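You operate a simulated robot arm through the tools that you are given. There is no shell and no other tool. Be economical: measure what you need, move in short steps, check, and stop when the job is done.

You are at the controls of a simulated two-armed robot. One attempt, no reset.

JOB
Shake samples S9 and S2 together in the blue tray on the shaker.
Fine: load the tray on the table, then carry it over; run the shaker till no streaks show; leave tray and bottles on it; leave the third sample. Set down upright: what you pick out.

The check looks at the end state, three seconds after you hand in, the way a careful person would. Anything else that was tipped, shoved, dropped, spilled or broken makes it a failure.

ROBOT AND FRAMES
Two 7-joint arms with fingered hands on one trunk, on a base that drives. Base frame: it is fixed to the floor where the robot stands at the start and does not move with it; the origin is under the middle of the robot, x ahead of it, y to its left, z up; the surface under the hand at the start is at about z = 0.76. Units: m, rad, N and s.
The left shoulder is at the start at [0.046, 0.125, 1.151], the right one opposite. With the tool pointing down near the work surface each hand reaches from about 0.38 to 0.82 m from the robot's upright axis, wherever it stands, measured 20 degrees to its own side. Places, roughly: blue tray [0.5, -0.2, 0.8]; shaker [0.5, 0.2, 0.8]; shaker button [0.4, 0.1, 0.8]. Payload 4 kg a hand.
The tool frame of a hand sits at the grasp point between the pads (the TCP): z along the fingers, y along the line on which they close. The tips reach 0.029 m beyond it. The gripper opens to 0.1 m. The gripper's body begins 0.034 m behind the TCP. The gripper is a hand of 5 fingers: y runs from the thumb to the fingers, the wrist lies at [-0.015, -0.105, -0.177] in the tool frame, and closing takes about 1.5 s.
Orientation is that of the tool frame in the base frame, as a unit quaternion [w, x, y, z]. With the fingers straight down and the wrist toward the robot, the tool's x, y and z point along [0, 1, 0], [1, 0, 0] and [0, 0, -1] of the base frame.

CONTROLS
- The arms move only by the tool apply_moves. It takes "left_moves", "right_moves" or both (then of equal length, played together; a hand with none holds still); each is a list of rows, each a list of 7 numbers: the shift along the base's x, y, z in mm, then the turn, a rotation vector about the base's x, y, z in rad, then the finger opening in mm, from 0 to 100. In form: [[tx, ty, tz, ax, ay, az, gripper], ...]. A call has 1 to 10 rows; each row is the pose to reach, as a shift and turn from the pose commanded when the call began. A row lasts 0.2 s, in which the tool goes at most 0.05 m and 0.15 rad; a call with a longer step from one row to the next is refused whole, and so is a gripper value outside its range. Where a pose cannot be reached the arm comes as near as it can. A force on the tool above 70 N (or 10 N above the force at the start of the call, whichever is more), or a blocked arm, ends the call early, and 0.2 s more pass. Each finger travels about 0.045 m/s and halts on what it meets, pressing with about 28 N; the grip force reading is that of the motor and also rises with nothing between the fingers. The clock runs only during rows and for 0.2 s after the last one: add rows that repeat a pose to give the fingers time. The reply holds the time, the measured pose of the TCP, the force on the tool along the base axes, the opening and the grip force, in the units named above and with some noise, with the torque about the TCP (base axes, N m) and any sound that the robot's microphone picked up, and new pictures: "show" is both (left out), scene, wrist or none (wrist: the cameras of the hands that moved).
- Cameras (640 x 400 px; columns grow to the right, rows downward): "scene" is now at [0.1445, 0.0001, 1.2761]; the picture's right is [0.00, -1.00, -0.00], its down [-0.59, -0.00, -0.81] and it looks along [0.81, 0.00, -0.59] (base axes); focal length 214 px, centre (320, 200). "left" rides on the left gripper at [-0.066, -0.086, -0.121] in its tool frame; the picture's right is [-0.76, -0.31, 0.58], its down [0.59, -0.70, 0.40] and it looks along [0.28, 0.64, 0.71] (tool axes); focal length 247 px, centre (320, 200). "right" rides on the right gripper at [0.066, -0.086, -0.121] in its tool frame; the picture's right is [-0.76, 0.31, -0.58], its down [-0.59, -0.70, 0.40] and it looks along [-0.28, 0.64, 0.71] (tool axes); focal length 247 px, centre (320, 200). There is no depth. A picture from a camera that has moved, and an enlarged one, comes with that camera's place and axes in the base frame and with its lens.
- move_column(by): slides the trunk up (or, below 0, down) by that many m; the arms and the scene camera ride with it, the base frame stays. It gives what a move gives, with no picture.
- roll_base(legs): drives the robot by 1 to 6 legs, each [ahead, turn to the left] in m and rad, along the robot's own axes; the way and the turn of a leg run together, so that a leg with both is an arc; at most 1.5 m and 3.142 rad a leg. The arms and the cameras ride along, it lands a little off, and it stops where it bumps. It gives what a move gives, and a new picture of the scene camera.
- preshape(shape, hand): the hand has 5 fingers and takes this shape, open, in about a second: jaw (thumb against the fingers, like two jaws); tri (thumb and two fingers); tip (a fingertip pinch); poke (one finger out to press); point (the index stretched); flat (the hand flat); cup (the hand cupped); fist (a fist). The gripper value then closes the fingers along that shape, each until it touches; the sizes above hold for jaw. It gives what a move gives, with no picture.
- head_to(pan, tilt): turns the head with the scene camera to pan (to the left, within 1.396 rad either way) and tilt (down, from -0.506 to 1.204), counted from straight ahead of the robot. It gives what a move gives, and a new picture of the scene camera.
- close_up(camera, box): a new picture of the part [left, top, right, bottom] of that camera's present view, enlarged. No time passes.
- sign_off(): hands the job in; it is judged then, once.

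Work in short steps. Places have to be worked out from the pictures, the camera data and where the tool is seen: move nearer, look again, correct. Check each grasp and each placing, and mend what went wrong. You have 120 turns and 260 pictures in all, those below and enlarged ones among them. Open the grippers and draw the arms clear of the work before you hand the job in, unless the task says otherwise; then end with one line.

The tools are called as a command line: name --argument value ..., lists and objects as JSON in quotes. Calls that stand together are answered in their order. apply_moves: Moves the arms, as the interface text tells. Its arguments: {"type":"object","properties":{"left_moves":{"type":"array","items":{"type":"array","items":{"type":"number"}}},"right_moves":{"type":"array","items":{"type":"array","items":{"type":"number"}}},"show":{"type":"string","enum":["both","scene","wrist","none"]}},"required":[]} The other tools are called the same way: move_column (by) slides the trunk up or down; preshape (shape, hand) gives the hand a shape; roll_base (legs) drives the base; head_to (pan, tilt) turns the head that bears the scene camera; close_up (camera, box) takes an enlarged picture of a part of a camera's view; sign_off () hands the job in.

At the start:

```text
clock: 0.0
left_ee_pos: [0.5509, 0.1281, 1.1619]
left_ee_rot: [0.0, 0.707, 0.707, -0.001]
left_force: [-0.2, 0.7, 0.4]
left_ft_torque: [0.02, -0.04, 0.0]
left_finger_gap: 0.0997
left_finger_force: 0.1
left_shape: jaw
right_ee_pos: [0.4657, -0.2891, 1.1961]
right_ee_rot: [-0.001, 0.706, 0.708, 0.0]
right_force: [0.2, -0.3, -0.6]
right_ft_torque: [0.01, 0.0, 0.01]
right_finger_gap: 0.0998
right_finger_force: 0.0
right_shape: jaw
trunk travel left (down, up): [-0.35, 0.397]
robot x, y, heading: [0.0009, -0.0, -0.002]
head pan, tilt: [0.0, 0.63]
```

scene: 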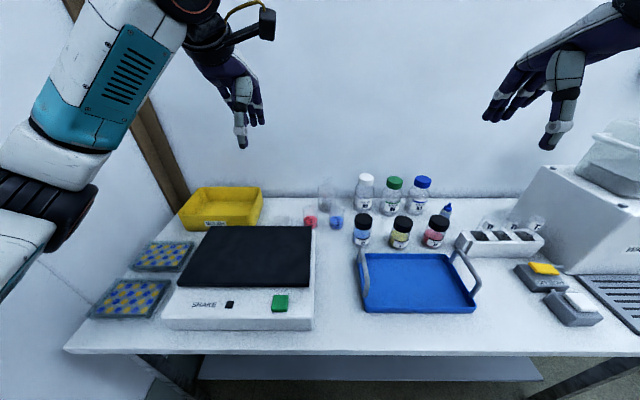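
right: 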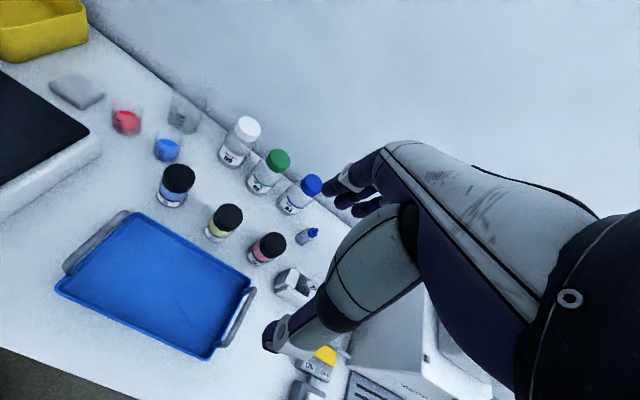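
left: 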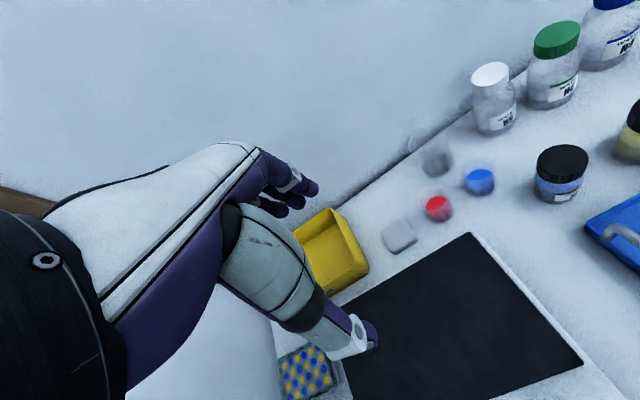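

I start by reading the labels of the three black-capped bottles, which look like the samples.

close_up --camera "scene" --box '[340, 165, 470, 250]'

close_up --camera "right" --box '[150, 150, 300, 270]'

close_up --camera "scene" --box '[160, 215, 330, 335]'

```text
4.71 times, centred on (405, 208) of scene
camera zoom: at [0.1445, 0.0001, 1.2761], right [0.0, -1.0, 0.0], down [-0.59, 0.0, -0.81], along [0.81, 0.0, -0.59], focal length 1009 px, centre (-80, 165)
```

zoom: 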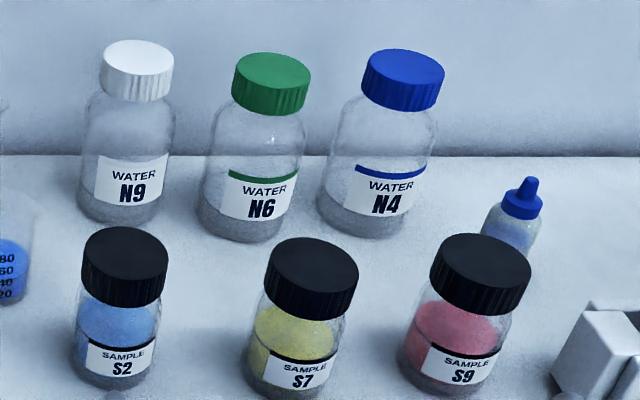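

```text
3.33 times, centred on (225, 210) of right
camera zoom: at [0.3792, -0.2237, 1.3171], right [0.31, -0.76, 0.58], down [-0.7, -0.59, -0.4], along [0.64, -0.28, -0.71], focal length 823 px, centre (637, 167)
```

zoom: 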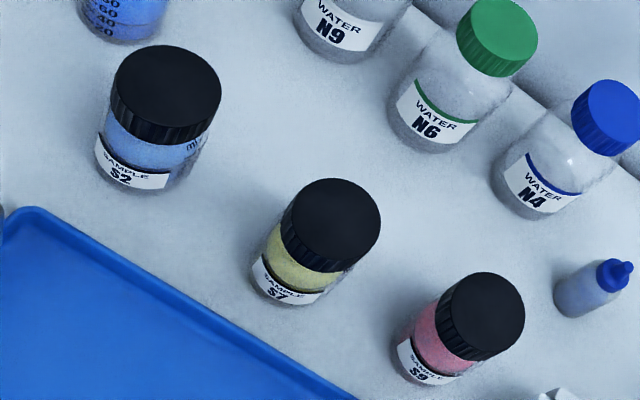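

```text
3.33 times, centred on (245, 275) of scene
camera zoom: at [0.1445, 0.0001, 1.2761], right [0.0, -1.0, 0.0], down [-0.59, 0.0, -0.81], along [0.81, 0.0, -0.59], focal length 715 px, centre (570, -50)
```

zoom: 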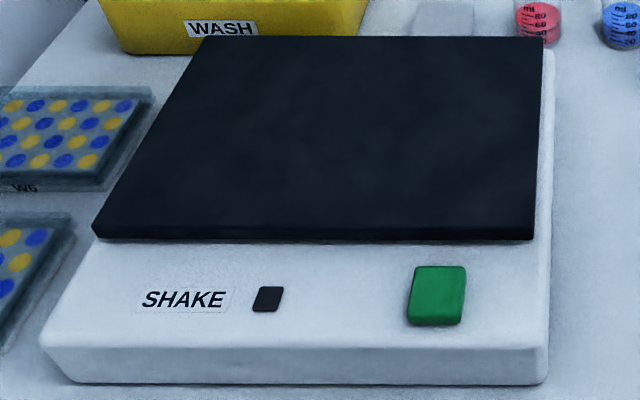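

S2 (blue, near y≈-0.13), S7 (yellow, y≈-0.245) and S9 (red, y≈-0.35) are identified, with caps at about x 0.62, z 0.86. Next I look closely at the tray and its handles.

close_up --camera "scene" --box '[340, 230, 500, 330]'

close_up --camera "right" --box '[40, 190, 280, 370]'

```text
4.00 times, centred on (420, 280) of scene
camera zoom: at [0.1445, 0.0001, 1.2761], right [0.0, -1.0, 0.0], down [-0.59, 0.0, -0.81], along [0.81, 0.0, -0.59], focal length 858 px, centre (-80, -120)
```

zoom: 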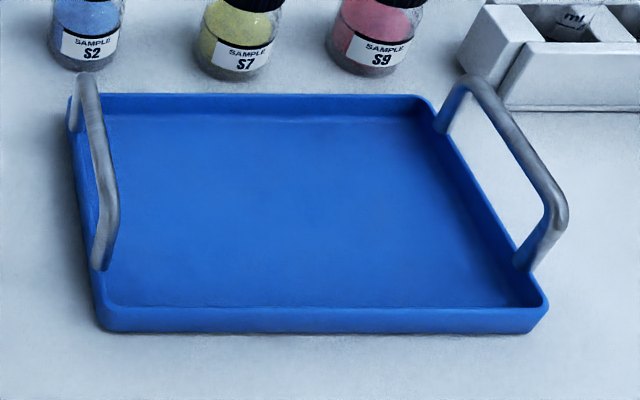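

```text
2.22 times, centred on (160, 280) of right
camera zoom: at [0.3792, -0.2237, 1.3171], right [0.31, -0.76, 0.58], down [-0.7, -0.59, -0.4], along [0.64, -0.28, -0.71], focal length 549 px, centre (676, 22)
```

zoom: 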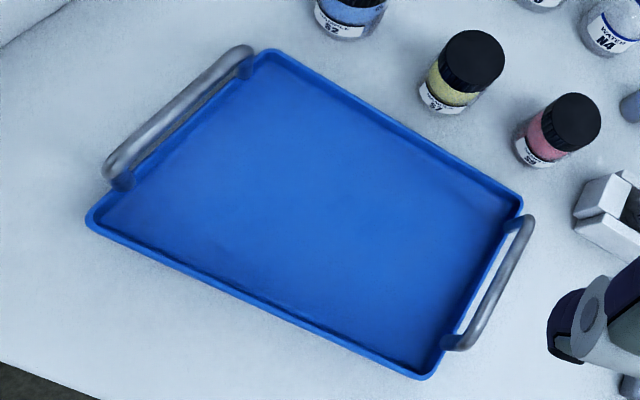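

Tray handles are bars along x at y≈-0.364 and y≈-0.110, z≈0.835; the tray centre is about (0.477,-0.237). I bring the right hand above S9 first.

apply_moves --right_moves '[[25, -10, -33, 0, 0, 0, 100], [50, -20, -66, 0, 0, 0, 100], [76, -30, -99, 0, 0, 0, 100], [101, -40, -132, 0, 0, 0, 100], [127, -50, -165, 0, 0, 0, 100], [152, -60, -206, 0, 0, 0, 100], [152, -60, -206, 0, 0, 0, 100]]'

```text
clock: 1.6
left_ee_pos: [0.5523, 0.1288, 1.163]
left_ee_rot: [0.0, 0.706, 0.708, 0.0]
left_force: [-0.3, -0.7, -0.3]
left_ft_torque: [0.0, 0.0, 0.02]
left_finger_gap: 0.0999
left_finger_force: 0.1
left_shape: jaw
right_ee_pos: [0.6149, -0.3472, 0.9923]
right_ee_rot: [-0.001, 0.707, 0.707, 0.001]
right_force: [0.6, 0.3, 0.5]
right_ft_torque: [0.01, -0.01, -0.01]
right_finger_gap: 0.0997
right_finger_force: 0.0
right_shape: jaw
trunk travel left (down, up): [-0.35, 0.397]
robot x, y, heading: [-0.0016, -0.0009, 0.005]
head pan, tilt: [0.0, 0.63]
camera scene: at [0.144, 0.0003, 1.2763], right [0.0, -1.0, 0.0], down [-0.59, 0.0, -0.81], along [0.81, 0.0, -0.59], focal length 214 px, centre (320, 200)
camera right: at [0.5285, -0.2813, 1.1121], right [0.31, -0.76, 0.58], down [-0.7, -0.59, -0.4], along [0.64, -0.28, -0.71], focal length 247 px, centre (320, 200)
```

scene: 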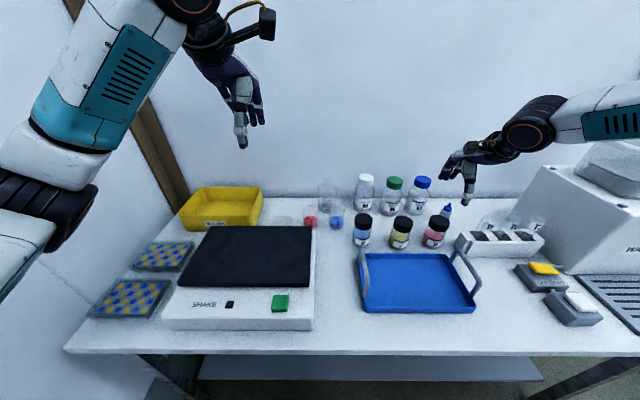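
right: 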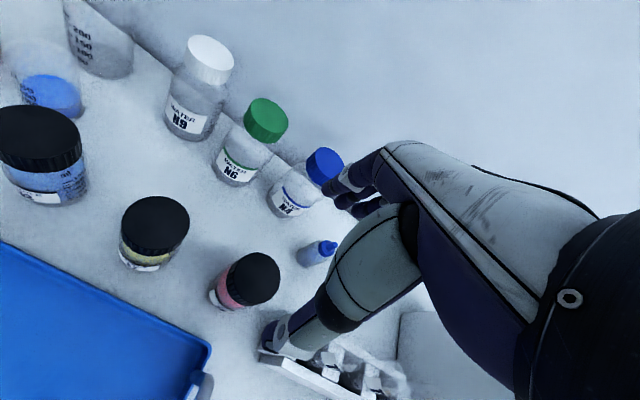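

Cap of S9 projects to (0.615,-0.349), right below the TCP. Lower to just above and look.

apply_moves --right_moves '[[0, -1, -30, 0, 0, 0, 100], [0, -2, -60, 0, 0, 0, 100], [0, -2, -95, 0, 0, 0, 100], [0, -2, -95, 0, 0, 0, 100]]'

close_up --camera "scene" --box '[390, 140, 550, 260]'

```text
clock: 2.6
left_ee_pos: [0.5516, 0.1289, 1.1622]
left_ee_rot: [-0.001, 0.707, 0.707, 0.001]
left_force: [0.8, 1.1, -1.1]
left_ft_torque: [0.01, -0.01, -0.06]
left_finger_gap: 0.0999
left_finger_force: 0.1
left_shape: jaw
right_ee_pos: [0.6186, -0.3497, 0.8975]
right_ee_rot: [-0.001, 0.707, 0.707, 0.001]
right_force: [0.3, 0.0, -0.4]
right_ft_torque: [-0.01, 0.0, 0.0]
right_finger_gap: 0.0997
right_finger_force: 0.0
right_shape: jaw
trunk travel left (down, up): [-0.35, 0.397]
robot x, y, heading: [0.0024, 0.002, 0.002]
head pan, tilt: [0.0, 0.63]
camera scene: at [0.1443, 0.0003, 1.2762], right [0.0, -1.0, 0.0], down [-0.59, 0.0, -0.81], along [0.81, 0.0, -0.59], focal length 214 px, centre (320, 200)
camera right: at [0.5321, -0.2858, 1.0172], right [0.31, -0.76, 0.58], down [-0.7, -0.59, -0.4], along [0.64, -0.28, -0.71], focal length 247 px, centre (320, 200)
```

scene: 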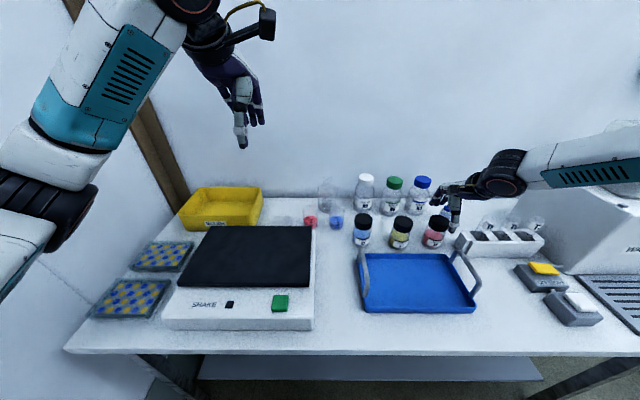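
right: 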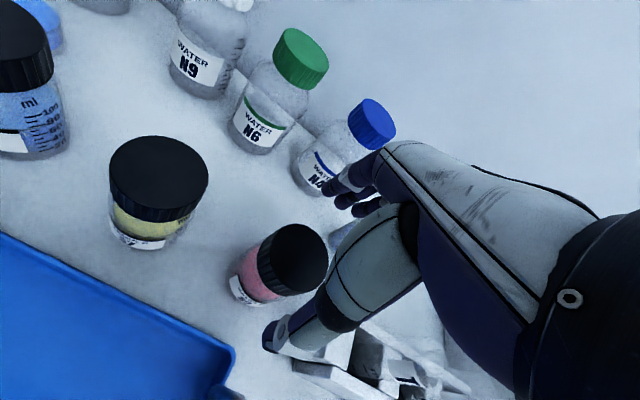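

```text
3.33 times, centred on (470, 200) of scene
camera zoom: at [0.1443, 0.0003, 1.2762], right [0.0, -1.0, 0.0], down [-0.59, 0.0, -0.81], along [0.81, 0.0, -0.59], focal length 715 px, centre (-180, 200)
```

zoom: 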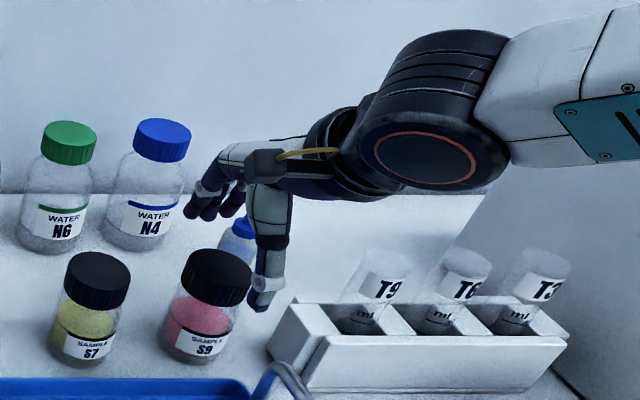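

The thumb and fingers straddle the cap. I trim slightly and lower to cap height (TCP 0.85), then close.

apply_moves --right_moves '[[-3, 2, -25, 0, 0, 0, 100], [-4, 3, -46, 0, 0, 0, 100], [-4, 3, -46, 0, 0, 0, 100]]'

close_up --camera "scene" --box '[390, 140, 550, 260]'

```text
clock: 3.4
left_ee_pos: [0.5524, 0.1289, 1.1626]
left_ee_rot: [-0.001, 0.707, 0.707, -0.001]
left_force: [0.2, 0.0, 0.5]
left_ft_torque: [-0.01, 0.01, -0.02]
left_finger_gap: 0.0996
left_finger_force: 0.0
left_shape: jaw
right_ee_pos: [0.6134, -0.3472, 0.8497]
right_ee_rot: [0.0, 0.706, 0.708, 0.001]
right_force: [0.1, 0.0, -0.6]
right_ft_torque: [0.01, 0.0, 0.02]
right_finger_gap: 0.1
right_finger_force: 0.0
right_shape: jaw
trunk travel left (down, up): [-0.35, 0.397]
robot x, y, heading: [-0.0007, 0.002, 0.003]
head pan, tilt: [0.0, 0.63]
camera scene: at [0.1445, 0.0002, 1.2762], right [0.0, -1.0, 0.0], down [-0.59, 0.0, -0.81], along [0.81, 0.0, -0.59], focal length 214 px, centre (320, 200)
camera right: at [0.5274, -0.2815, 0.9699], right [0.31, -0.76, 0.58], down [-0.7, -0.59, -0.4], along [0.64, -0.28, -0.71], focal length 247 px, centre (320, 200)
```

scene: 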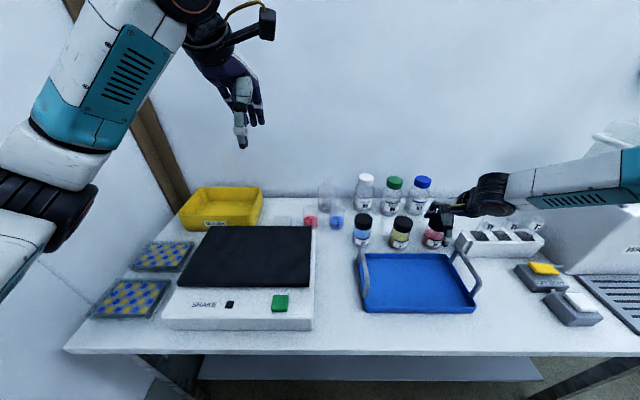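
right: 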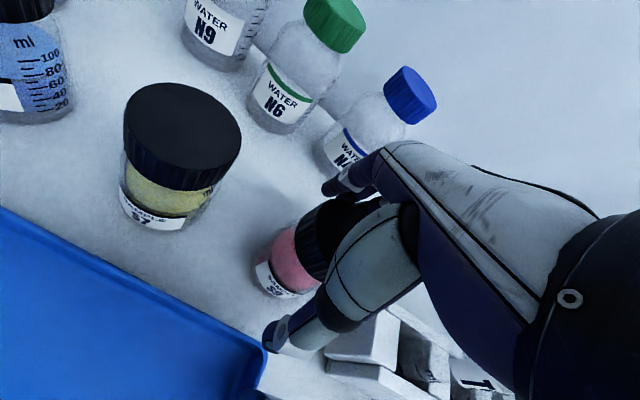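

```text
3.33 times, centred on (470, 200) of scene
camera zoom: at [0.1445, 0.0002, 1.2762], right [0.0, -1.0, 0.0], down [-0.59, 0.0, -0.81], along [0.81, 0.0, -0.59], focal length 715 px, centre (-180, 200)
```

zoom: 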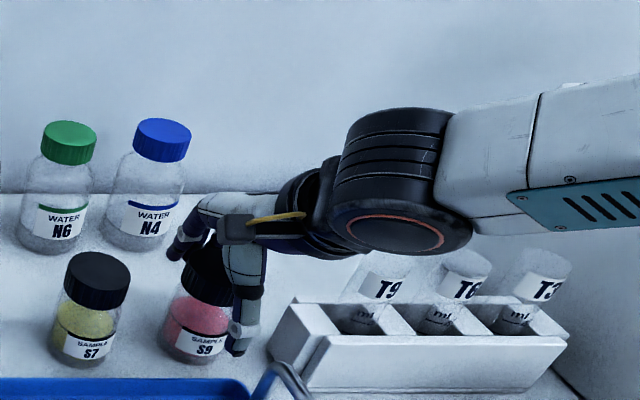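

Thumb in front, fingers behind, bottle between. Close slowly.

apply_moves --right_moves '[[0, 2, 0, 0, 0, 0, 80], [0, 2, 0, 0, 0, 0, 60], [0, 2, 0, 0, 0, 0, 40], [0, 2, 0, 0, 0, 0, 30], [0, 2, 0, 0, 0, 0, 30], [0, 2, 0, 0, 0, 0, 30], [0, 2, 0, 0, 0, 0, 30], [0, 2, 0, 0, 0, 0, 30]]' --show "none"

close_up --camera "scene" --box '[390, 140, 550, 260]'

```text
clock: 5.2
left_ee_pos: [0.5514, 0.1291, 1.1642]
left_ee_rot: [0.0, 0.707, 0.707, 0.0]
left_force: [0.2, 0.7, 0.0]
left_ft_torque: [-0.01, -0.01, 0.0]
left_finger_gap: 0.1
left_finger_force: 0.0
left_shape: jaw
right_ee_pos: [0.6138, -0.3455, 0.8506]
right_ee_rot: [0.001, 0.706, 0.708, 0.0]
right_force: [-0.6, -0.4, 1.3]
right_ft_torque: [0.0, 0.13, -0.02]
right_finger_gap: 0.0401
right_finger_force: 27.6
right_shape: jaw
trunk travel left (down, up): [-0.35, 0.397]
robot x, y, heading: [0.0003, -0.0041, -0.003]
head pan, tilt: [0.0, 0.63]
```

```text
3.33 times, centred on (470, 200) of scene
camera zoom: at [0.1444, 0.0002, 1.2762], right [0.0, -1.0, 0.0], down [-0.59, 0.0, -0.81], along [0.81, 0.0, -0.59], focal length 715 px, centre (-180, 200)
```

zoom: 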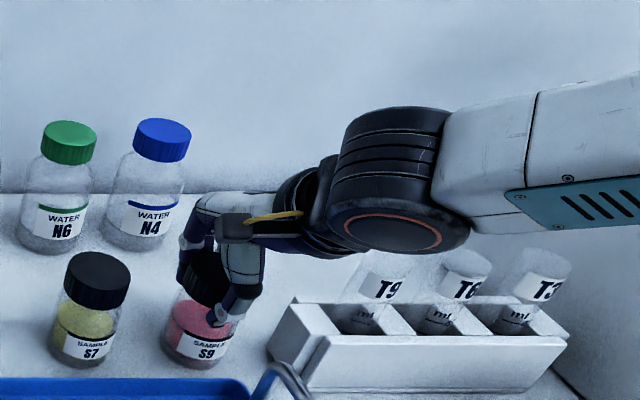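

Gripped at 40 mm. Lift by 90 mm and check.

apply_moves --right_moves '[[0, 0, 20, 0, 0, 0, 25], [0, 0, 45, 0, 0, 0, 25], [0, 0, 70, 0, 0, 0, 25], [0, 0, 90, 0, 0, 0, 25], [0, 0, 90, 0, 0, 0, 25]]' --show "wrist"

close_up --camera "scene" --box '[380, 130, 540, 250]'

```text
clock: 6.4
left_ee_pos: [0.5514, 0.1303, 1.1616]
left_ee_rot: [0.0, 0.707, 0.707, -0.001]
left_force: [0.5, 0.2, 0.2]
left_ft_torque: [0.02, 0.0, 0.02]
left_finger_gap: 0.0996
left_finger_force: 0.1
left_shape: jaw
right_ee_pos: [0.6129, -0.3433, 0.9377]
right_ee_rot: [-0.003, 0.707, 0.708, 0.0]
right_force: [-0.3, -0.2, -2.3]
right_ft_torque: [0.01, 0.0, 0.02]
right_finger_gap: 0.0404
right_finger_force: 28.3
right_shape: jaw
trunk travel left (down, up): [-0.35, 0.397]
robot x, y, heading: [0.0008, -0.0006, -0.002]
head pan, tilt: [0.0, 0.63]
camera right: at [0.5274, -0.2786, 1.0585], right [0.31, -0.76, 0.58], down [-0.7, -0.59, -0.4], along [0.64, -0.28, -0.71], focal length 247 px, centre (320, 200)
```

right: 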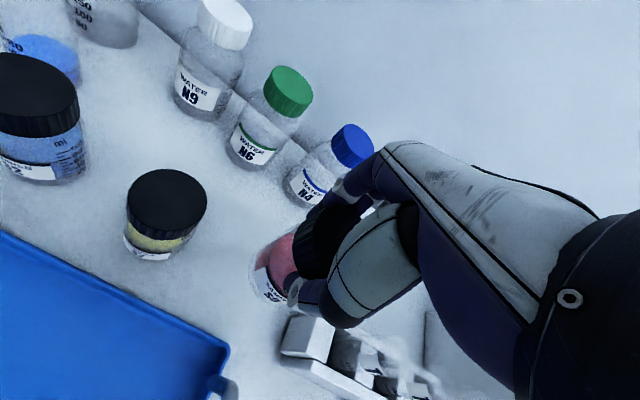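

```text
3.33 times, centred on (460, 190) of scene
camera zoom: at [0.1449, 0.0, 1.2761], right [0.0, -1.0, 0.0], down [-0.59, 0.0, -0.81], along [0.81, 0.0, -0.59], focal length 715 px, centre (-147, 233)
```

zoom: 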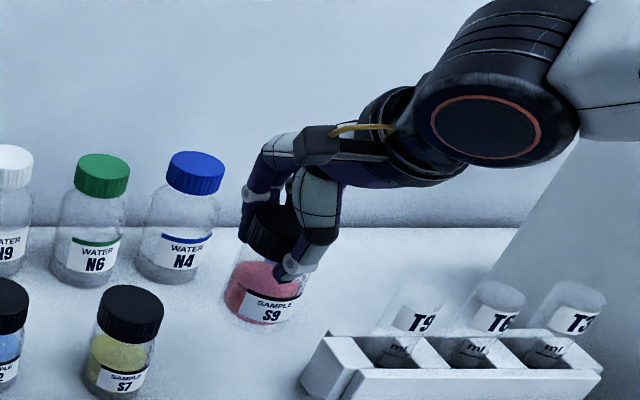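

S9 is held upright. Move over the tray (x first, then y) at height.

apply_moves --right_moves '[[-40, 0, 0, 0, 0, 0, 25], [-80, 10, 0, 0, 0, 0, 25], [-110, 30, 0, 0, 0, 0, 25], [-136, 56, 0, 0, 0, 0, 25], [-136, 58, -25, 0, 0, 0, 25], [-136, 58, -50, 0, 0, 0, 25], [-136, 58, -68, 0, 0, 0, 25], [-136, 58, -68, 0, 0, 0, 25]]' --show "wrist"

close_up --camera "scene" --box '[340, 190, 500, 320]'

```text
clock: 8.2
left_ee_pos: [0.5523, 0.1276, 1.1632]
left_ee_rot: [-0.001, 0.707, 0.708, 0.0]
left_force: [-0.2, 0.1, 0.6]
left_ft_torque: [-0.01, 0.0, -0.03]
left_finger_gap: 0.0998
left_finger_force: 0.1
left_shape: jaw
right_ee_pos: [0.4764, -0.2876, 0.8713]
right_ee_rot: [0.0, 0.706, 0.708, 0.0]
right_force: [-0.1, 0.0, -1.0]
right_ft_torque: [0.02, 0.03, 0.0]
right_finger_gap: 0.04
right_finger_force: 27.9
right_shape: jaw
trunk travel left (down, up): [-0.35, 0.397]
robot x, y, heading: [-0.0, 0.002, -0.001]
head pan, tilt: [0.0, 0.63]
camera right: at [0.3901, -0.2227, 0.9917], right [0.31, -0.76, 0.58], down [-0.7, -0.59, -0.4], along [0.64, -0.28, -0.71], focal length 247 px, centre (320, 200)
```

right: 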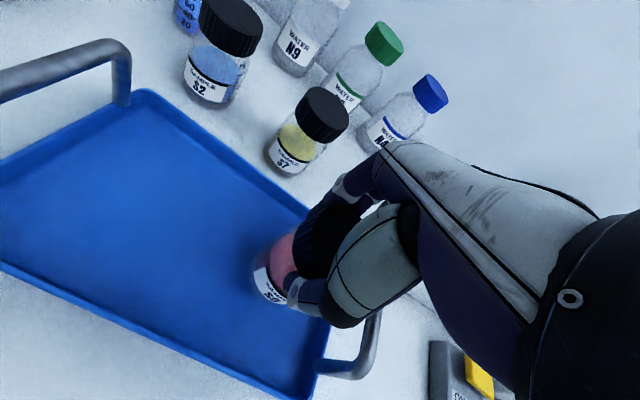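

```text
3.08 times, centred on (420, 255) of scene
camera zoom: at [0.1445, 0.0001, 1.2762], right [0.0, -1.0, 0.0], down [-0.59, 0.0, -0.81], along [0.81, 0.0, -0.59], focal length 660 px, centre (12, 31)
```

zoom: 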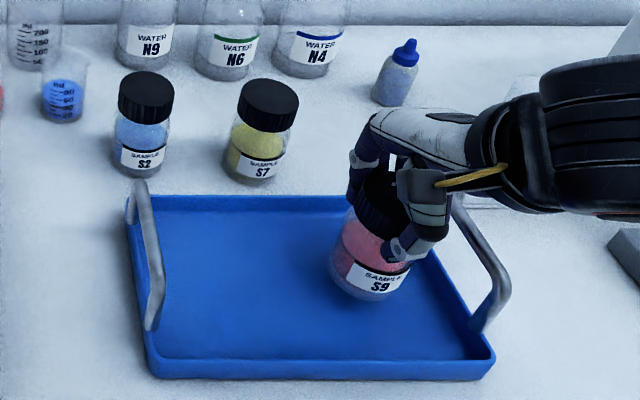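

Bottle is over the tray floor with its bottom at ~0.78. Lower in small steps until contact shows.

apply_moves --right_moves '[[0, 0, -4, 0, 0, 0, 25], [0, 0, -8, 0, 0, 0, 25], [0, 0, -12, 0, 0, 0, 25], [0, 0, -12, 0, 0, 0, 25]]' --show "none"

close_up --camera "scene" --box '[340, 190, 500, 320]'

```text
clock: 9.2
left_ee_pos: [0.5508, 0.1295, 1.1623]
left_ee_rot: [0.0, 0.707, 0.707, -0.001]
left_force: [0.5, 0.2, -0.5]
left_ft_torque: [-0.01, -0.01, -0.01]
left_finger_gap: 0.0999
left_finger_force: 0.0
left_shape: jaw
right_ee_pos: [0.4773, -0.2883, 0.8604]
right_ee_rot: [-0.001, 0.706, 0.708, -0.001]
right_force: [0.0, 0.3, -1.6]
right_ft_torque: [-0.02, -0.01, 0.01]
right_finger_gap: 0.0399
right_finger_force: 27.7
right_shape: jaw
trunk travel left (down, up): [-0.35, 0.397]
robot x, y, heading: [0.001, 0.0036, -0.004]
head pan, tilt: [0.0, 0.63]
```

```text
3.08 times, centred on (420, 255) of scene
camera zoom: at [0.1446, 0.0001, 1.2761], right [0.0, -1.0, 0.0], down [-0.59, 0.0, -0.81], along [0.81, 0.0, -0.59], focal length 660 px, centre (12, 31)
```

zoom: 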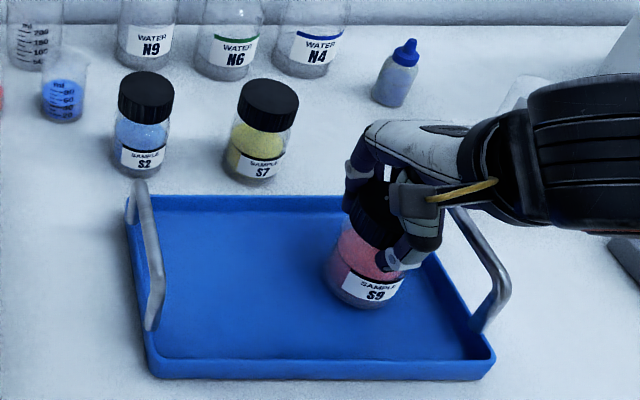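

No contact yet; a few more millimetres.

apply_moves --right_moves '[[0, 0, -2, 0, 0, 0, 25], [0, 0, -4, 0, 0, 0, 25], [0, 0, -5, 0, 0, 0, 25], [0, 0, -5, 0, 0, 0, 25]]' --show "none"

```text
clock: 10.2
left_ee_pos: [0.5519, 0.1292, 1.1634]
left_ee_rot: [-0.001, 0.708, 0.707, 0.0]
left_force: [0.9, 0.2, -0.1]
left_ft_torque: [0.0, 0.0, -0.03]
left_finger_gap: 0.0997
left_finger_force: 0.0
left_shape: jaw
right_ee_pos: [0.4766, -0.2867, 0.8562]
right_ee_rot: [-0.001, 0.706, 0.708, 0.001]
right_force: [-0.3, 0.0, 0.9]
right_ft_torque: [-0.01, 0.09, 0.01]
right_finger_gap: 0.0399
right_finger_force: 28.3
right_shape: jaw
trunk travel left (down, up): [-0.35, 0.397]
robot x, y, heading: [0.002, 0.0011, -0.001]
head pan, tilt: [0.0, 0.63]
```

Force flipped sign: contact. Release and rise.

apply_moves --right_moves '[[0, 0, -1, 0, 0, 0, 45], [0, 0, -1, 0, 0, 0, 60], [0, 0, -1, 0, 0, 0, 80], [0, 0, -1, 0, 0, 0, 100], [0, 0, -1, 0, 0, 0, 100], [0, 0, -1, 0, 0, 0, 100], [0, 0, 25, 0, 0, 0, 100], [0, 0, 60, 0, 0, 0, 100], [0, 0, 100, 0, 0, 0, 100], [0, 0, 134, 0, 0, 0, 100]]'

```text
clock: 12.4
left_ee_pos: [0.5514, 0.1287, 1.1636]
left_ee_rot: [0.0, 0.707, 0.708, 0.001]
left_force: [-0.2, -0.9, 0.7]
left_ft_torque: [-0.01, 0.03, -0.01]
left_finger_gap: 0.0997
left_finger_force: 0.0
left_shape: jaw
right_ee_pos: [0.4756, -0.2854, 0.9922]
right_ee_rot: [0.0, 0.707, 0.707, -0.001]
right_force: [-0.4, -0.9, 0.1]
right_ft_torque: [-0.01, -0.01, 0.01]
right_finger_gap: 0.0997
right_finger_force: 0.0
right_shape: jaw
trunk travel left (down, up): [-0.35, 0.397]
robot x, y, heading: [-0.0016, 0.0024, -0.004]
head pan, tilt: [0.0, 0.63]
camera scene: at [0.1442, 0.0003, 1.2762], right [0.0, -1.0, 0.0], down [-0.59, 0.0, -0.81], along [0.81, 0.0, -0.59], focal length 214 px, centre (320, 200)
camera right: at [0.3907, -0.2202, 1.1133], right [0.31, -0.76, 0.58], down [-0.7, -0.59, -0.4], along [0.64, -0.28, -0.71], focal length 247 px, centre (320, 200)
```

scene: 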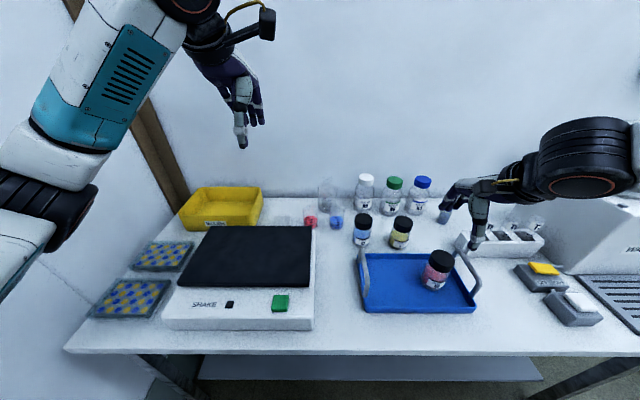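
right: 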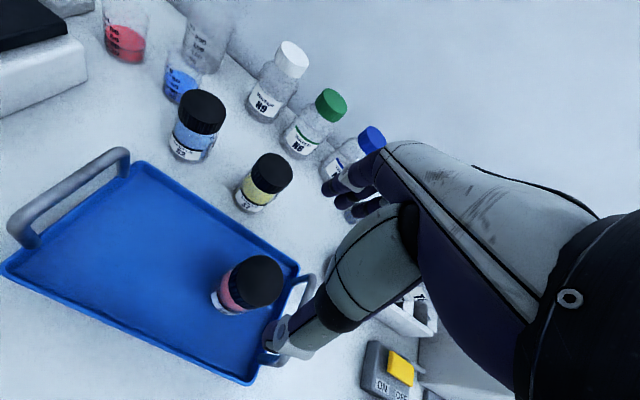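

S9 stands upright in the tray. Now over S2 at (0.62,-0.128), with a narrower opening because a beaker stands behind it.

apply_moves --right_moves '[[30, 32, 0, 0, 0, 0, 90], [60, 64, 0, 0, 0, 0, 80], [90, 96, 0, 0, 0, 0, 76], [120, 128, 0, 0, 0, 0, 76], [144, 156, 0, 0, 0, 0, 76], [144, 156, -40, 0, 0, 0, 76], [144, 156, -80, 0, 0, 0, 76], [144, 156, -92, 0, 0, 0, 76], [144, 156, -92, 0, 0, 0, 76]]'

close_up --camera "scene" --box '[310, 150, 430, 250]'

```text
clock: 14.4
left_ee_pos: [0.5522, 0.1288, 1.1628]
left_ee_rot: [-0.001, 0.707, 0.707, -0.001]
left_force: [-0.1, 0.4, -1.2]
left_ft_torque: [-0.02, -0.02, 0.01]
left_finger_gap: 0.0996
left_finger_force: 0.0
left_shape: jaw
right_ee_pos: [0.6195, -0.1346, 0.8996]
right_ee_rot: [-0.001, 0.706, 0.708, 0.0]
right_force: [0.2, 0.1, 0.5]
right_ft_torque: [0.01, 0.01, 0.06]
right_finger_gap: 0.0764
right_finger_force: 0.0
right_shape: jaw
right hand out of reach, approached as far as the arm can: row 8, 9
trunk travel left (down, up): [-0.35, 0.397]
robot x, y, heading: [0.0002, 0.0014, -0.002]
head pan, tilt: [0.0, 0.63]
camera scene: at [0.1447, 0.0002, 1.2761], right [0.0, -1.0, 0.0], down [-0.59, 0.0, -0.81], along [0.81, 0.0, -0.59], focal length 214 px, centre (320, 200)
camera right: at [0.5332, -0.0691, 1.0194], right [0.31, -0.76, 0.58], down [-0.7, -0.59, -0.4], along [0.64, -0.28, -0.71], focal length 247 px, centre (320, 200)
```

scene: 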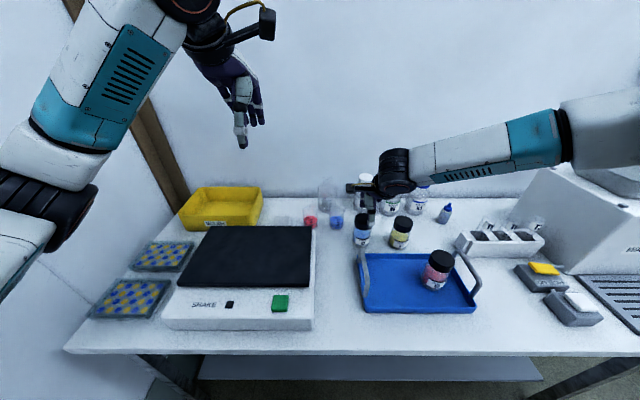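
right: 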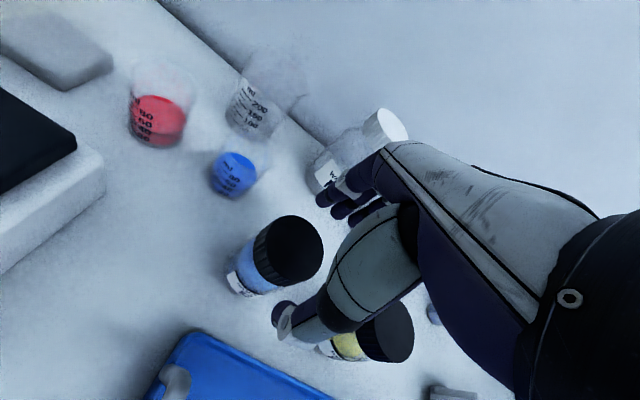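

```text
4.00 times, centred on (370, 200) of scene
camera zoom: at [0.1447, 0.0002, 1.2761], right [0.0, -1.0, 0.0], down [-0.59, 0.0, -0.81], along [0.81, 0.0, -0.59], focal length 858 px, centre (120, 200)
```

zoom: 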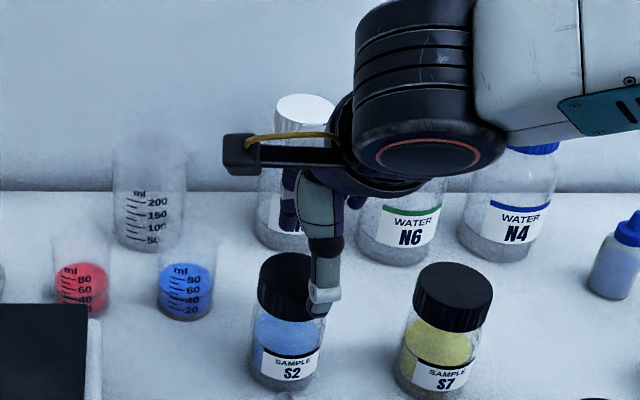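

The arm ran into a reach limit in this wrist attitude. I rise slightly and yaw the hand ccw by 0.35 rad to make it more natural for the right arm.

apply_moves --right_moves '[[0, 0, 20, 0, 0, 0.1, 76], [0, 3, 20, 0, 0, 0.2, 76], [0, 6, 20, 0, 0, 0.3, 76], [0, 6, 20, 0, 0, 0.35, 76], [0, 6, 20, 0, 0, 0.35, 76]]' --show "wrist"

close_up --camera "scene" --box '[310, 150, 430, 250]'

```text
clock: 15.6
left_ee_pos: [0.5515, 0.1286, 1.1631]
left_ee_rot: [-0.001, 0.707, 0.707, 0.0]
left_force: [0.1, -0.4, 0.4]
left_ft_torque: [0.0, 0.03, -0.01]
left_finger_gap: 0.0995
left_finger_force: 0.1
left_shape: jaw
right_ee_pos: [0.619, -0.1289, 0.9187]
right_ee_rot: [0.0, 0.572, 0.82, -0.001]
right_force: [-0.2, -0.6, -0.1]
right_ft_torque: [0.0, -0.04, -0.03]
right_finger_gap: 0.0763
right_finger_force: 0.0
right_shape: jaw
trunk travel left (down, up): [-0.35, 0.397]
robot x, y, heading: [0.0017, 0.0024, 0.006]
head pan, tilt: [0.0, 0.63]
camera right: at [0.5152, -0.0967, 1.0392], right [0.55, -0.61, 0.58], down [-0.46, -0.79, -0.4], along [0.7, -0.04, -0.71], focal length 247 px, centre (320, 200)
```

right: 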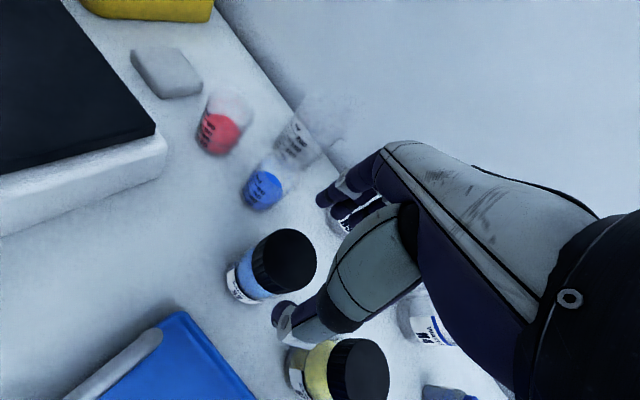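

```text
4.00 times, centred on (370, 200) of scene
camera zoom: at [0.1446, 0.0002, 1.2761], right [0.0, -1.0, 0.0], down [-0.59, 0.0, -0.81], along [0.81, 0.0, -0.59], focal length 858 px, centre (120, 200)
```

zoom: 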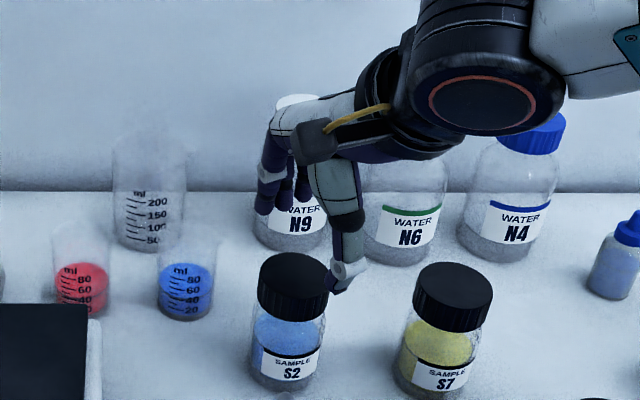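

Reachable now; cap at (0.621,-0.127) under the TCP. Descend to 0.85.

apply_moves --right_moves '[[2, 2, -25, 0, 0, 0, 76], [2, 2, -50, 0, 0, 0, 76], [2, 2, -68, 0, 0, 0, 76], [2, 2, -68, 0, 0, 0, 76]]' --show "wrist"

close_up --camera "scene" --box '[310, 150, 430, 250]'

```text
clock: 16.6
left_ee_pos: [0.5507, 0.1292, 1.1633]
left_ee_rot: [-0.001, 0.707, 0.707, 0.0]
left_force: [-0.8, 0.8, -0.1]
left_ft_torque: [-0.01, 0.01, -0.02]
left_finger_gap: 0.0997
left_finger_force: 0.1
left_shape: jaw
right_ee_pos: [0.611, -0.135, 0.861]
right_ee_rot: [-0.001, 0.573, 0.82, 0.001]
right_force: [0.6, 0.6, -0.1]
right_ft_torque: [0.02, -0.05, 0.01]
right_finger_gap: 0.0767
right_finger_force: 0.0
right_shape: jaw
right hand out of reach, approached as far as the arm can: row 2, 3, 4
trunk travel left (down, up): [-0.35, 0.397]
robot x, y, heading: [0.0009, 0.0004, -0.001]
head pan, tilt: [0.0, 0.63]
camera right: at [0.5074, -0.1028, 0.9816], right [0.55, -0.61, 0.58], down [-0.46, -0.79, -0.4], along [0.7, -0.04, -0.71], focal length 247 px, centre (320, 200)
```

right: 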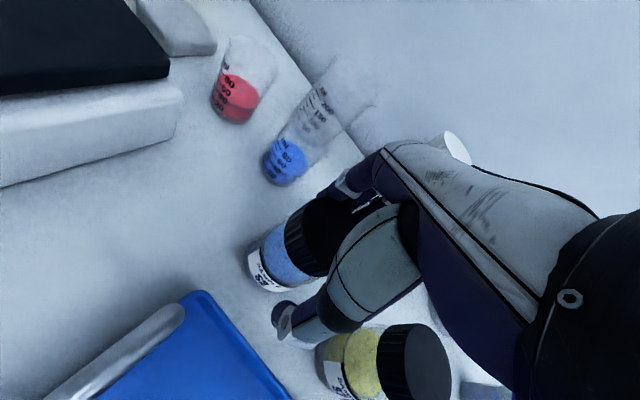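

```text
4.00 times, centred on (370, 200) of scene
camera zoom: at [0.1445, 0.0003, 1.2762], right [0.0, -1.0, 0.0], down [-0.59, 0.0, -0.81], along [0.81, 0.0, -0.59], focal length 858 px, centre (120, 200)
```

zoom: 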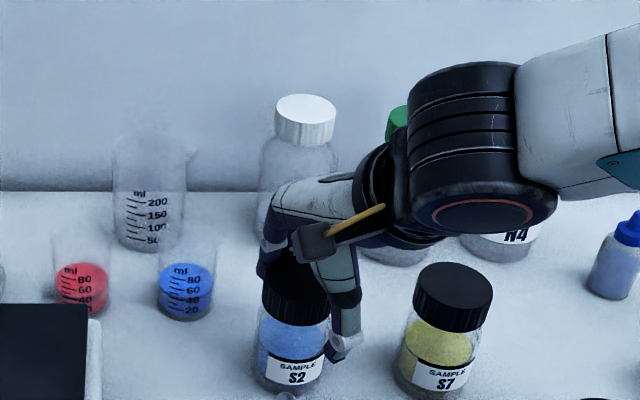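

The arm stopped at a joint limit around z 0.861. I raise the hand again and will lower the trunk instead so the arm stays in a workable configuration.

apply_moves --right_moves '[[0, 0, 30, 0, 0, 0, 76], [0, 0, 60, 0, 0, 0, 76], [0, 0, 75, 0, 0, 0, 76], [0, 0, 75, 0, 0, 0, 76]]' --show "none"

move_column --by -0.06

```text
clock: 17.6
left_ee_pos: [0.5516, 0.1286, 1.1635]
left_ee_rot: [0.0, 0.707, 0.707, -0.001]
left_force: [0.5, -0.7, 1.0]
left_ft_torque: [0.0, 0.0, 0.04]
left_finger_gap: 0.0995
left_finger_force: 0.0
left_shape: jaw
right_ee_pos: [0.612, -0.1354, 0.9351]
right_ee_rot: [-0.001, 0.573, 0.819, -0.001]
right_force: [-0.1, -0.5, 1.0]
right_ft_torque: [0.0, 0.02, 0.01]
right_finger_gap: 0.0763
right_finger_force: 0.0
right_shape: jaw
trunk travel left (down, up): [-0.35, 0.397]
robot x, y, heading: [0.0003, -0.0019, 0.0]
head pan, tilt: [0.0, 0.63]
```

```text
clock: 18.6
left_ee_pos: [0.5509, 0.1288, 1.1045]
left_ee_rot: [0.0, 0.707, 0.707, 0.0]
left_force: [-1.1, -0.9, -0.2]
left_ft_torque: [0.02, 0.0, -0.02]
left_finger_gap: 0.0998
left_finger_force: 0.0
left_shape: jaw
right_ee_pos: [0.6099, -0.135, 0.8773]
right_ee_rot: [-0.001, 0.572, 0.82, 0.001]
right_force: [-0.1, -0.1, 0.7]
right_ft_torque: [0.02, -0.02, -0.02]
right_finger_gap: 0.0764
right_finger_force: 0.0
right_shape: jaw
trunk travel left (down, up): [-0.29, 0.457]
robot x, y, heading: [-0.0003, 0.0016, 0.001]
head pan, tilt: [0.0, 0.63]
```

Now shift to the bottle axis and lower.

apply_moves --right_moves '[[5, 4, 0, 0, 0, 0, 76], [10, 8, -2, 0, 0, 0, 76], [10, 8, -15, 0, 0, 0, 76], [10, 8, -26, 0, 0, 0, 76], [10, 8, -26, 0, 0, 0, 76]]' --show "wrist"

close_up --camera "scene" --box '[310, 140, 430, 230]'

```text
clock: 19.8
left_ee_pos: [0.5512, 0.1283, 1.1027]
left_ee_rot: [-0.001, 0.707, 0.707, 0.0]
left_force: [0.3, 0.0, 0.2]
left_ft_torque: [0.0, 0.0, 0.0]
left_finger_gap: 0.0997
left_finger_force: 0.0
left_shape: jaw
right_ee_pos: [0.6209, -0.1282, 0.8509]
right_ee_rot: [0.0, 0.573, 0.82, 0.0]
right_force: [-0.9, -0.2, 0.7]
right_ft_torque: [0.02, -0.01, 0.01]
right_finger_gap: 0.0764
right_finger_force: 0.1
right_shape: jaw
trunk travel left (down, up): [-0.29, 0.457]
robot x, y, heading: [0.0021, -0.0029, 0.002]
head pan, tilt: [0.0, 0.63]
camera right: at [0.5168, -0.0955, 0.9716], right [0.55, -0.61, 0.58], down [-0.46, -0.79, -0.4], along [0.7, -0.05, -0.71], focal length 247 px, centre (320, 200)
```

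right: 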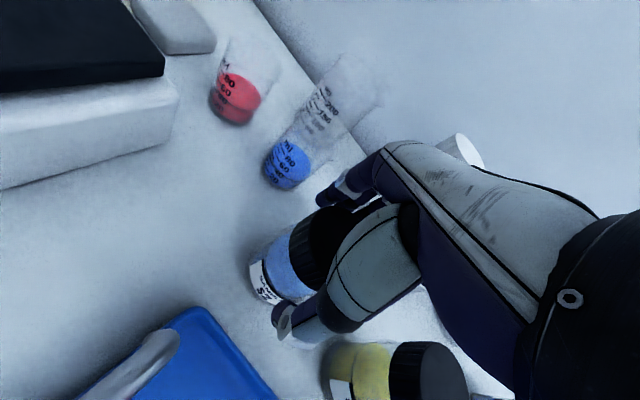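

```text
4.44 times, centred on (370, 185) of scene
camera zoom: at [0.1601, 0.0002, 1.2148], right [0.0, -1.0, 0.0], down [-0.59, 0.0, -0.81], along [0.81, 0.0, -0.59], focal length 953 px, centre (98, 267)
```

zoom: 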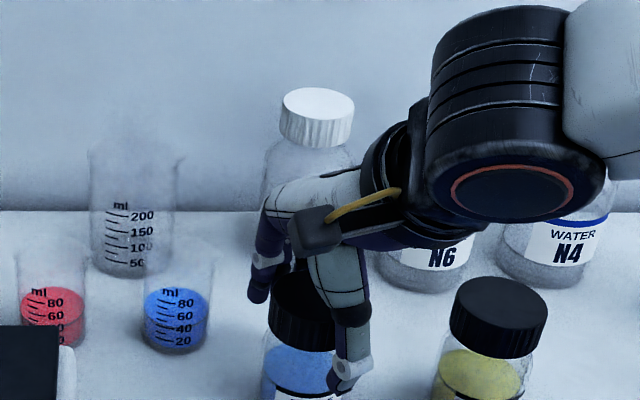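

Straddling correctly; close.

apply_moves --right_moves '[[0, 0, 0, 0, 0, 0, 65], [0, 0, 0, 0, 0, 0, 50], [0, 0, 0, 0, 0, 0, 35], [0, 0, 0, 0, 0, 0, 25], [0, 0, 0, 0, 0, 0, 25], [0, 0, 0, 0, 0, 0, 25], [0, 0, 0, 0, 0, 0, 25]]' --show "none"

close_up --camera "scene" --box '[310, 140, 430, 240]'

```text
clock: 21.4
left_ee_pos: [0.5512, 0.1284, 1.1034]
left_ee_rot: [-0.001, 0.707, 0.707, -0.002]
left_force: [0.2, -0.4, 0.1]
left_ft_torque: [-0.01, -0.02, -0.03]
left_finger_gap: 0.0999
left_finger_force: 0.1
left_shape: jaw
right_ee_pos: [0.6187, -0.1269, 0.8505]
right_ee_rot: [0.0, 0.573, 0.82, -0.001]
right_force: [-0.9, -0.4, -0.4]
right_ft_torque: [-0.03, 0.05, -0.03]
right_finger_gap: 0.0412
right_finger_force: 27.9
right_shape: jaw
trunk travel left (down, up): [-0.29, 0.457]
robot x, y, heading: [-0.0004, -0.0026, 0.005]
head pan, tilt: [0.0, 0.63]
```

```text
4.00 times, centred on (370, 190) of scene
camera zoom: at [0.1602, 0.0002, 1.2148], right [0.0, -1.0, 0.0], down [-0.59, 0.0, -0.81], along [0.81, 0.0, -0.59], focal length 858 px, centre (120, 240)
```

zoom: 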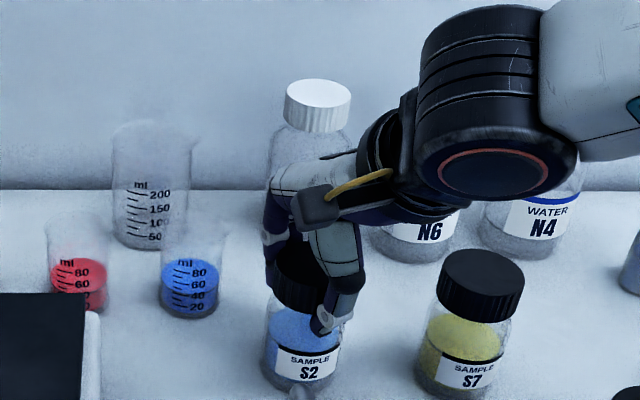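

Gripped. Lift 100 mm and carry over the tray to (0.477,-0.19).

apply_moves --right_moves '[[0, 0, 25, 0, 0, 0, 25], [0, 0, 50, 0, 0, 0, 25], [0, 0, 80, 0, 0, 0, 25], [0, 0, 105, 0, 0, 0, 25], [-35, -16, 105, 0, 0, 0, 25], [-70, -32, 105, 0, 0, 0, 25], [-105, -48, 105, 0, 0, 0, 25], [-142, -62, 105, 0, 0, 0, 25], [-142, -62, 105, 0, 0, 0, 25]]'

```text
clock: 23.4
left_ee_pos: [0.5522, 0.1294, 1.102]
left_ee_rot: [-0.001, 0.708, 0.707, -0.001]
left_force: [-0.2, 0.7, -0.1]
left_ft_torque: [-0.01, -0.01, -0.03]
left_finger_gap: 0.0998
left_finger_force: 0.0
left_shape: jaw
right_ee_pos: [0.4805, -0.187, 0.9519]
right_ee_rot: [-0.001, 0.573, 0.819, -0.001]
right_force: [0.0, 0.6, -1.7]
right_ft_torque: [0.04, 0.02, 0.02]
right_finger_gap: 0.041
right_finger_force: 27.7
right_shape: jaw
trunk travel left (down, up): [-0.29, 0.457]
robot x, y, heading: [-0.0021, 0.001, 0.001]
head pan, tilt: [0.0, 0.63]
camera scene: at [0.1605, 0.0002, 1.2146], right [0.0, -1.0, 0.0], down [-0.59, 0.0, -0.81], along [0.81, 0.0, -0.59], focal length 214 px, centre (320, 200)
camera right: at [0.3775, -0.1547, 1.073], right [0.55, -0.61, 0.58], down [-0.46, -0.79, -0.4], along [0.7, -0.05, -0.71], focal length 247 px, centre (320, 200)
```

scene: 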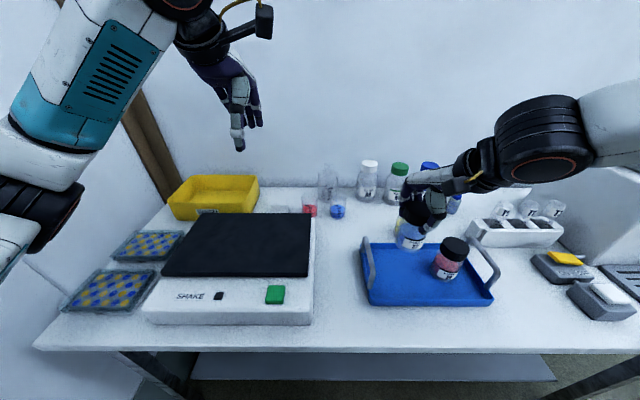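
right: 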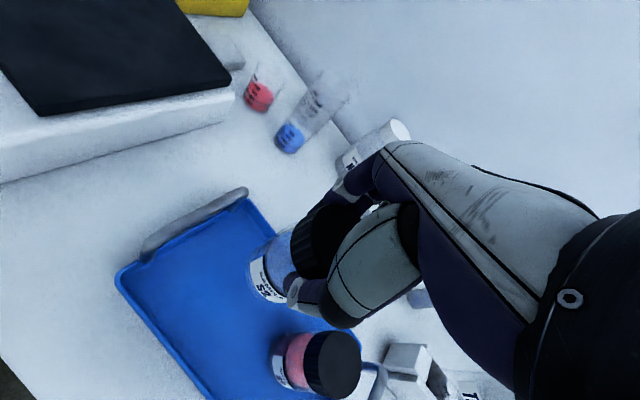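

Lower S2 toward the tray floor.

apply_moves --right_moves '[[-2, 0, -30, 0, 0, 0, 25], [-2, 0, -60, 0, 0, 0, 25], [-2, 0, -82, 0, 0, 0, 25], [-2, 0, -88, 0, 0, 0, 25], [-2, 0, -92, 0, 0, 0, 25], [-2, 0, -92, 0, 0, 0, 25]]' --show "none"

close_up --camera "scene" --box '[350, 190, 510, 310]'

```text
clock: 24.8
left_ee_pos: [0.5507, 0.1294, 1.1026]
left_ee_rot: [0.0, 0.708, 0.707, -0.001]
left_force: [0.2, -0.2, -0.8]
left_ft_torque: [0.0, 0.01, -0.02]
left_finger_gap: 0.0997
left_finger_force: 0.0
left_shape: jaw
right_ee_pos: [0.4765, -0.1878, 0.8635]
right_ee_rot: [-0.001, 0.572, 0.82, 0.0]
right_force: [0.4, 0.0, -2.1]
right_ft_torque: [0.04, -0.03, -0.01]
right_finger_gap: 0.0407
right_finger_force: 28.0
right_shape: jaw
trunk travel left (down, up): [-0.29, 0.457]
robot x, y, heading: [0.0003, 0.0004, 0.003]
head pan, tilt: [0.0, 0.63]
```

```text
3.33 times, centred on (430, 250) of scene
camera zoom: at [0.1603, 0.0001, 1.2147], right [0.0, -1.0, 0.0], down [-0.59, 0.0, -0.81], along [0.81, 0.0, -0.59], focal length 715 px, centre (-47, 33)
```

zoom: 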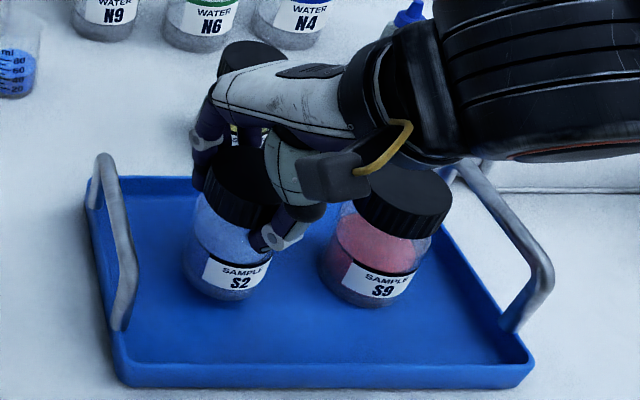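

Not touching yet; lower another few mm.

apply_moves --right_moves '[[0, 0, -3, 0, 0, 0, 25], [0, 0, -6, 0, 0, 0, 25], [0, 0, -8, 0, 0, 0, 25], [0, 0, -8, 0, 0, 0, 25]]' --show "none"

```text
clock: 25.8
left_ee_pos: [0.5516, 0.1292, 1.103]
left_ee_rot: [0.0, 0.707, 0.707, 0.0]
left_force: [-0.9, 0.2, 0.4]
left_ft_torque: [-0.01, 0.02, -0.01]
left_finger_gap: 0.0996
left_finger_force: 0.0
left_shape: jaw
right_ee_pos: [0.4763, -0.1901, 0.8553]
right_ee_rot: [0.0, 0.573, 0.82, 0.0]
right_force: [-0.6, 0.3, 3.7]
right_ft_torque: [-0.03, -0.02, 0.0]
right_finger_gap: 0.0411
right_finger_force: 28.2
right_shape: jaw
trunk travel left (down, up): [-0.29, 0.457]
robot x, y, heading: [0.0033, -0.0023, -0.002]
head pan, tilt: [0.0, 0.63]
```

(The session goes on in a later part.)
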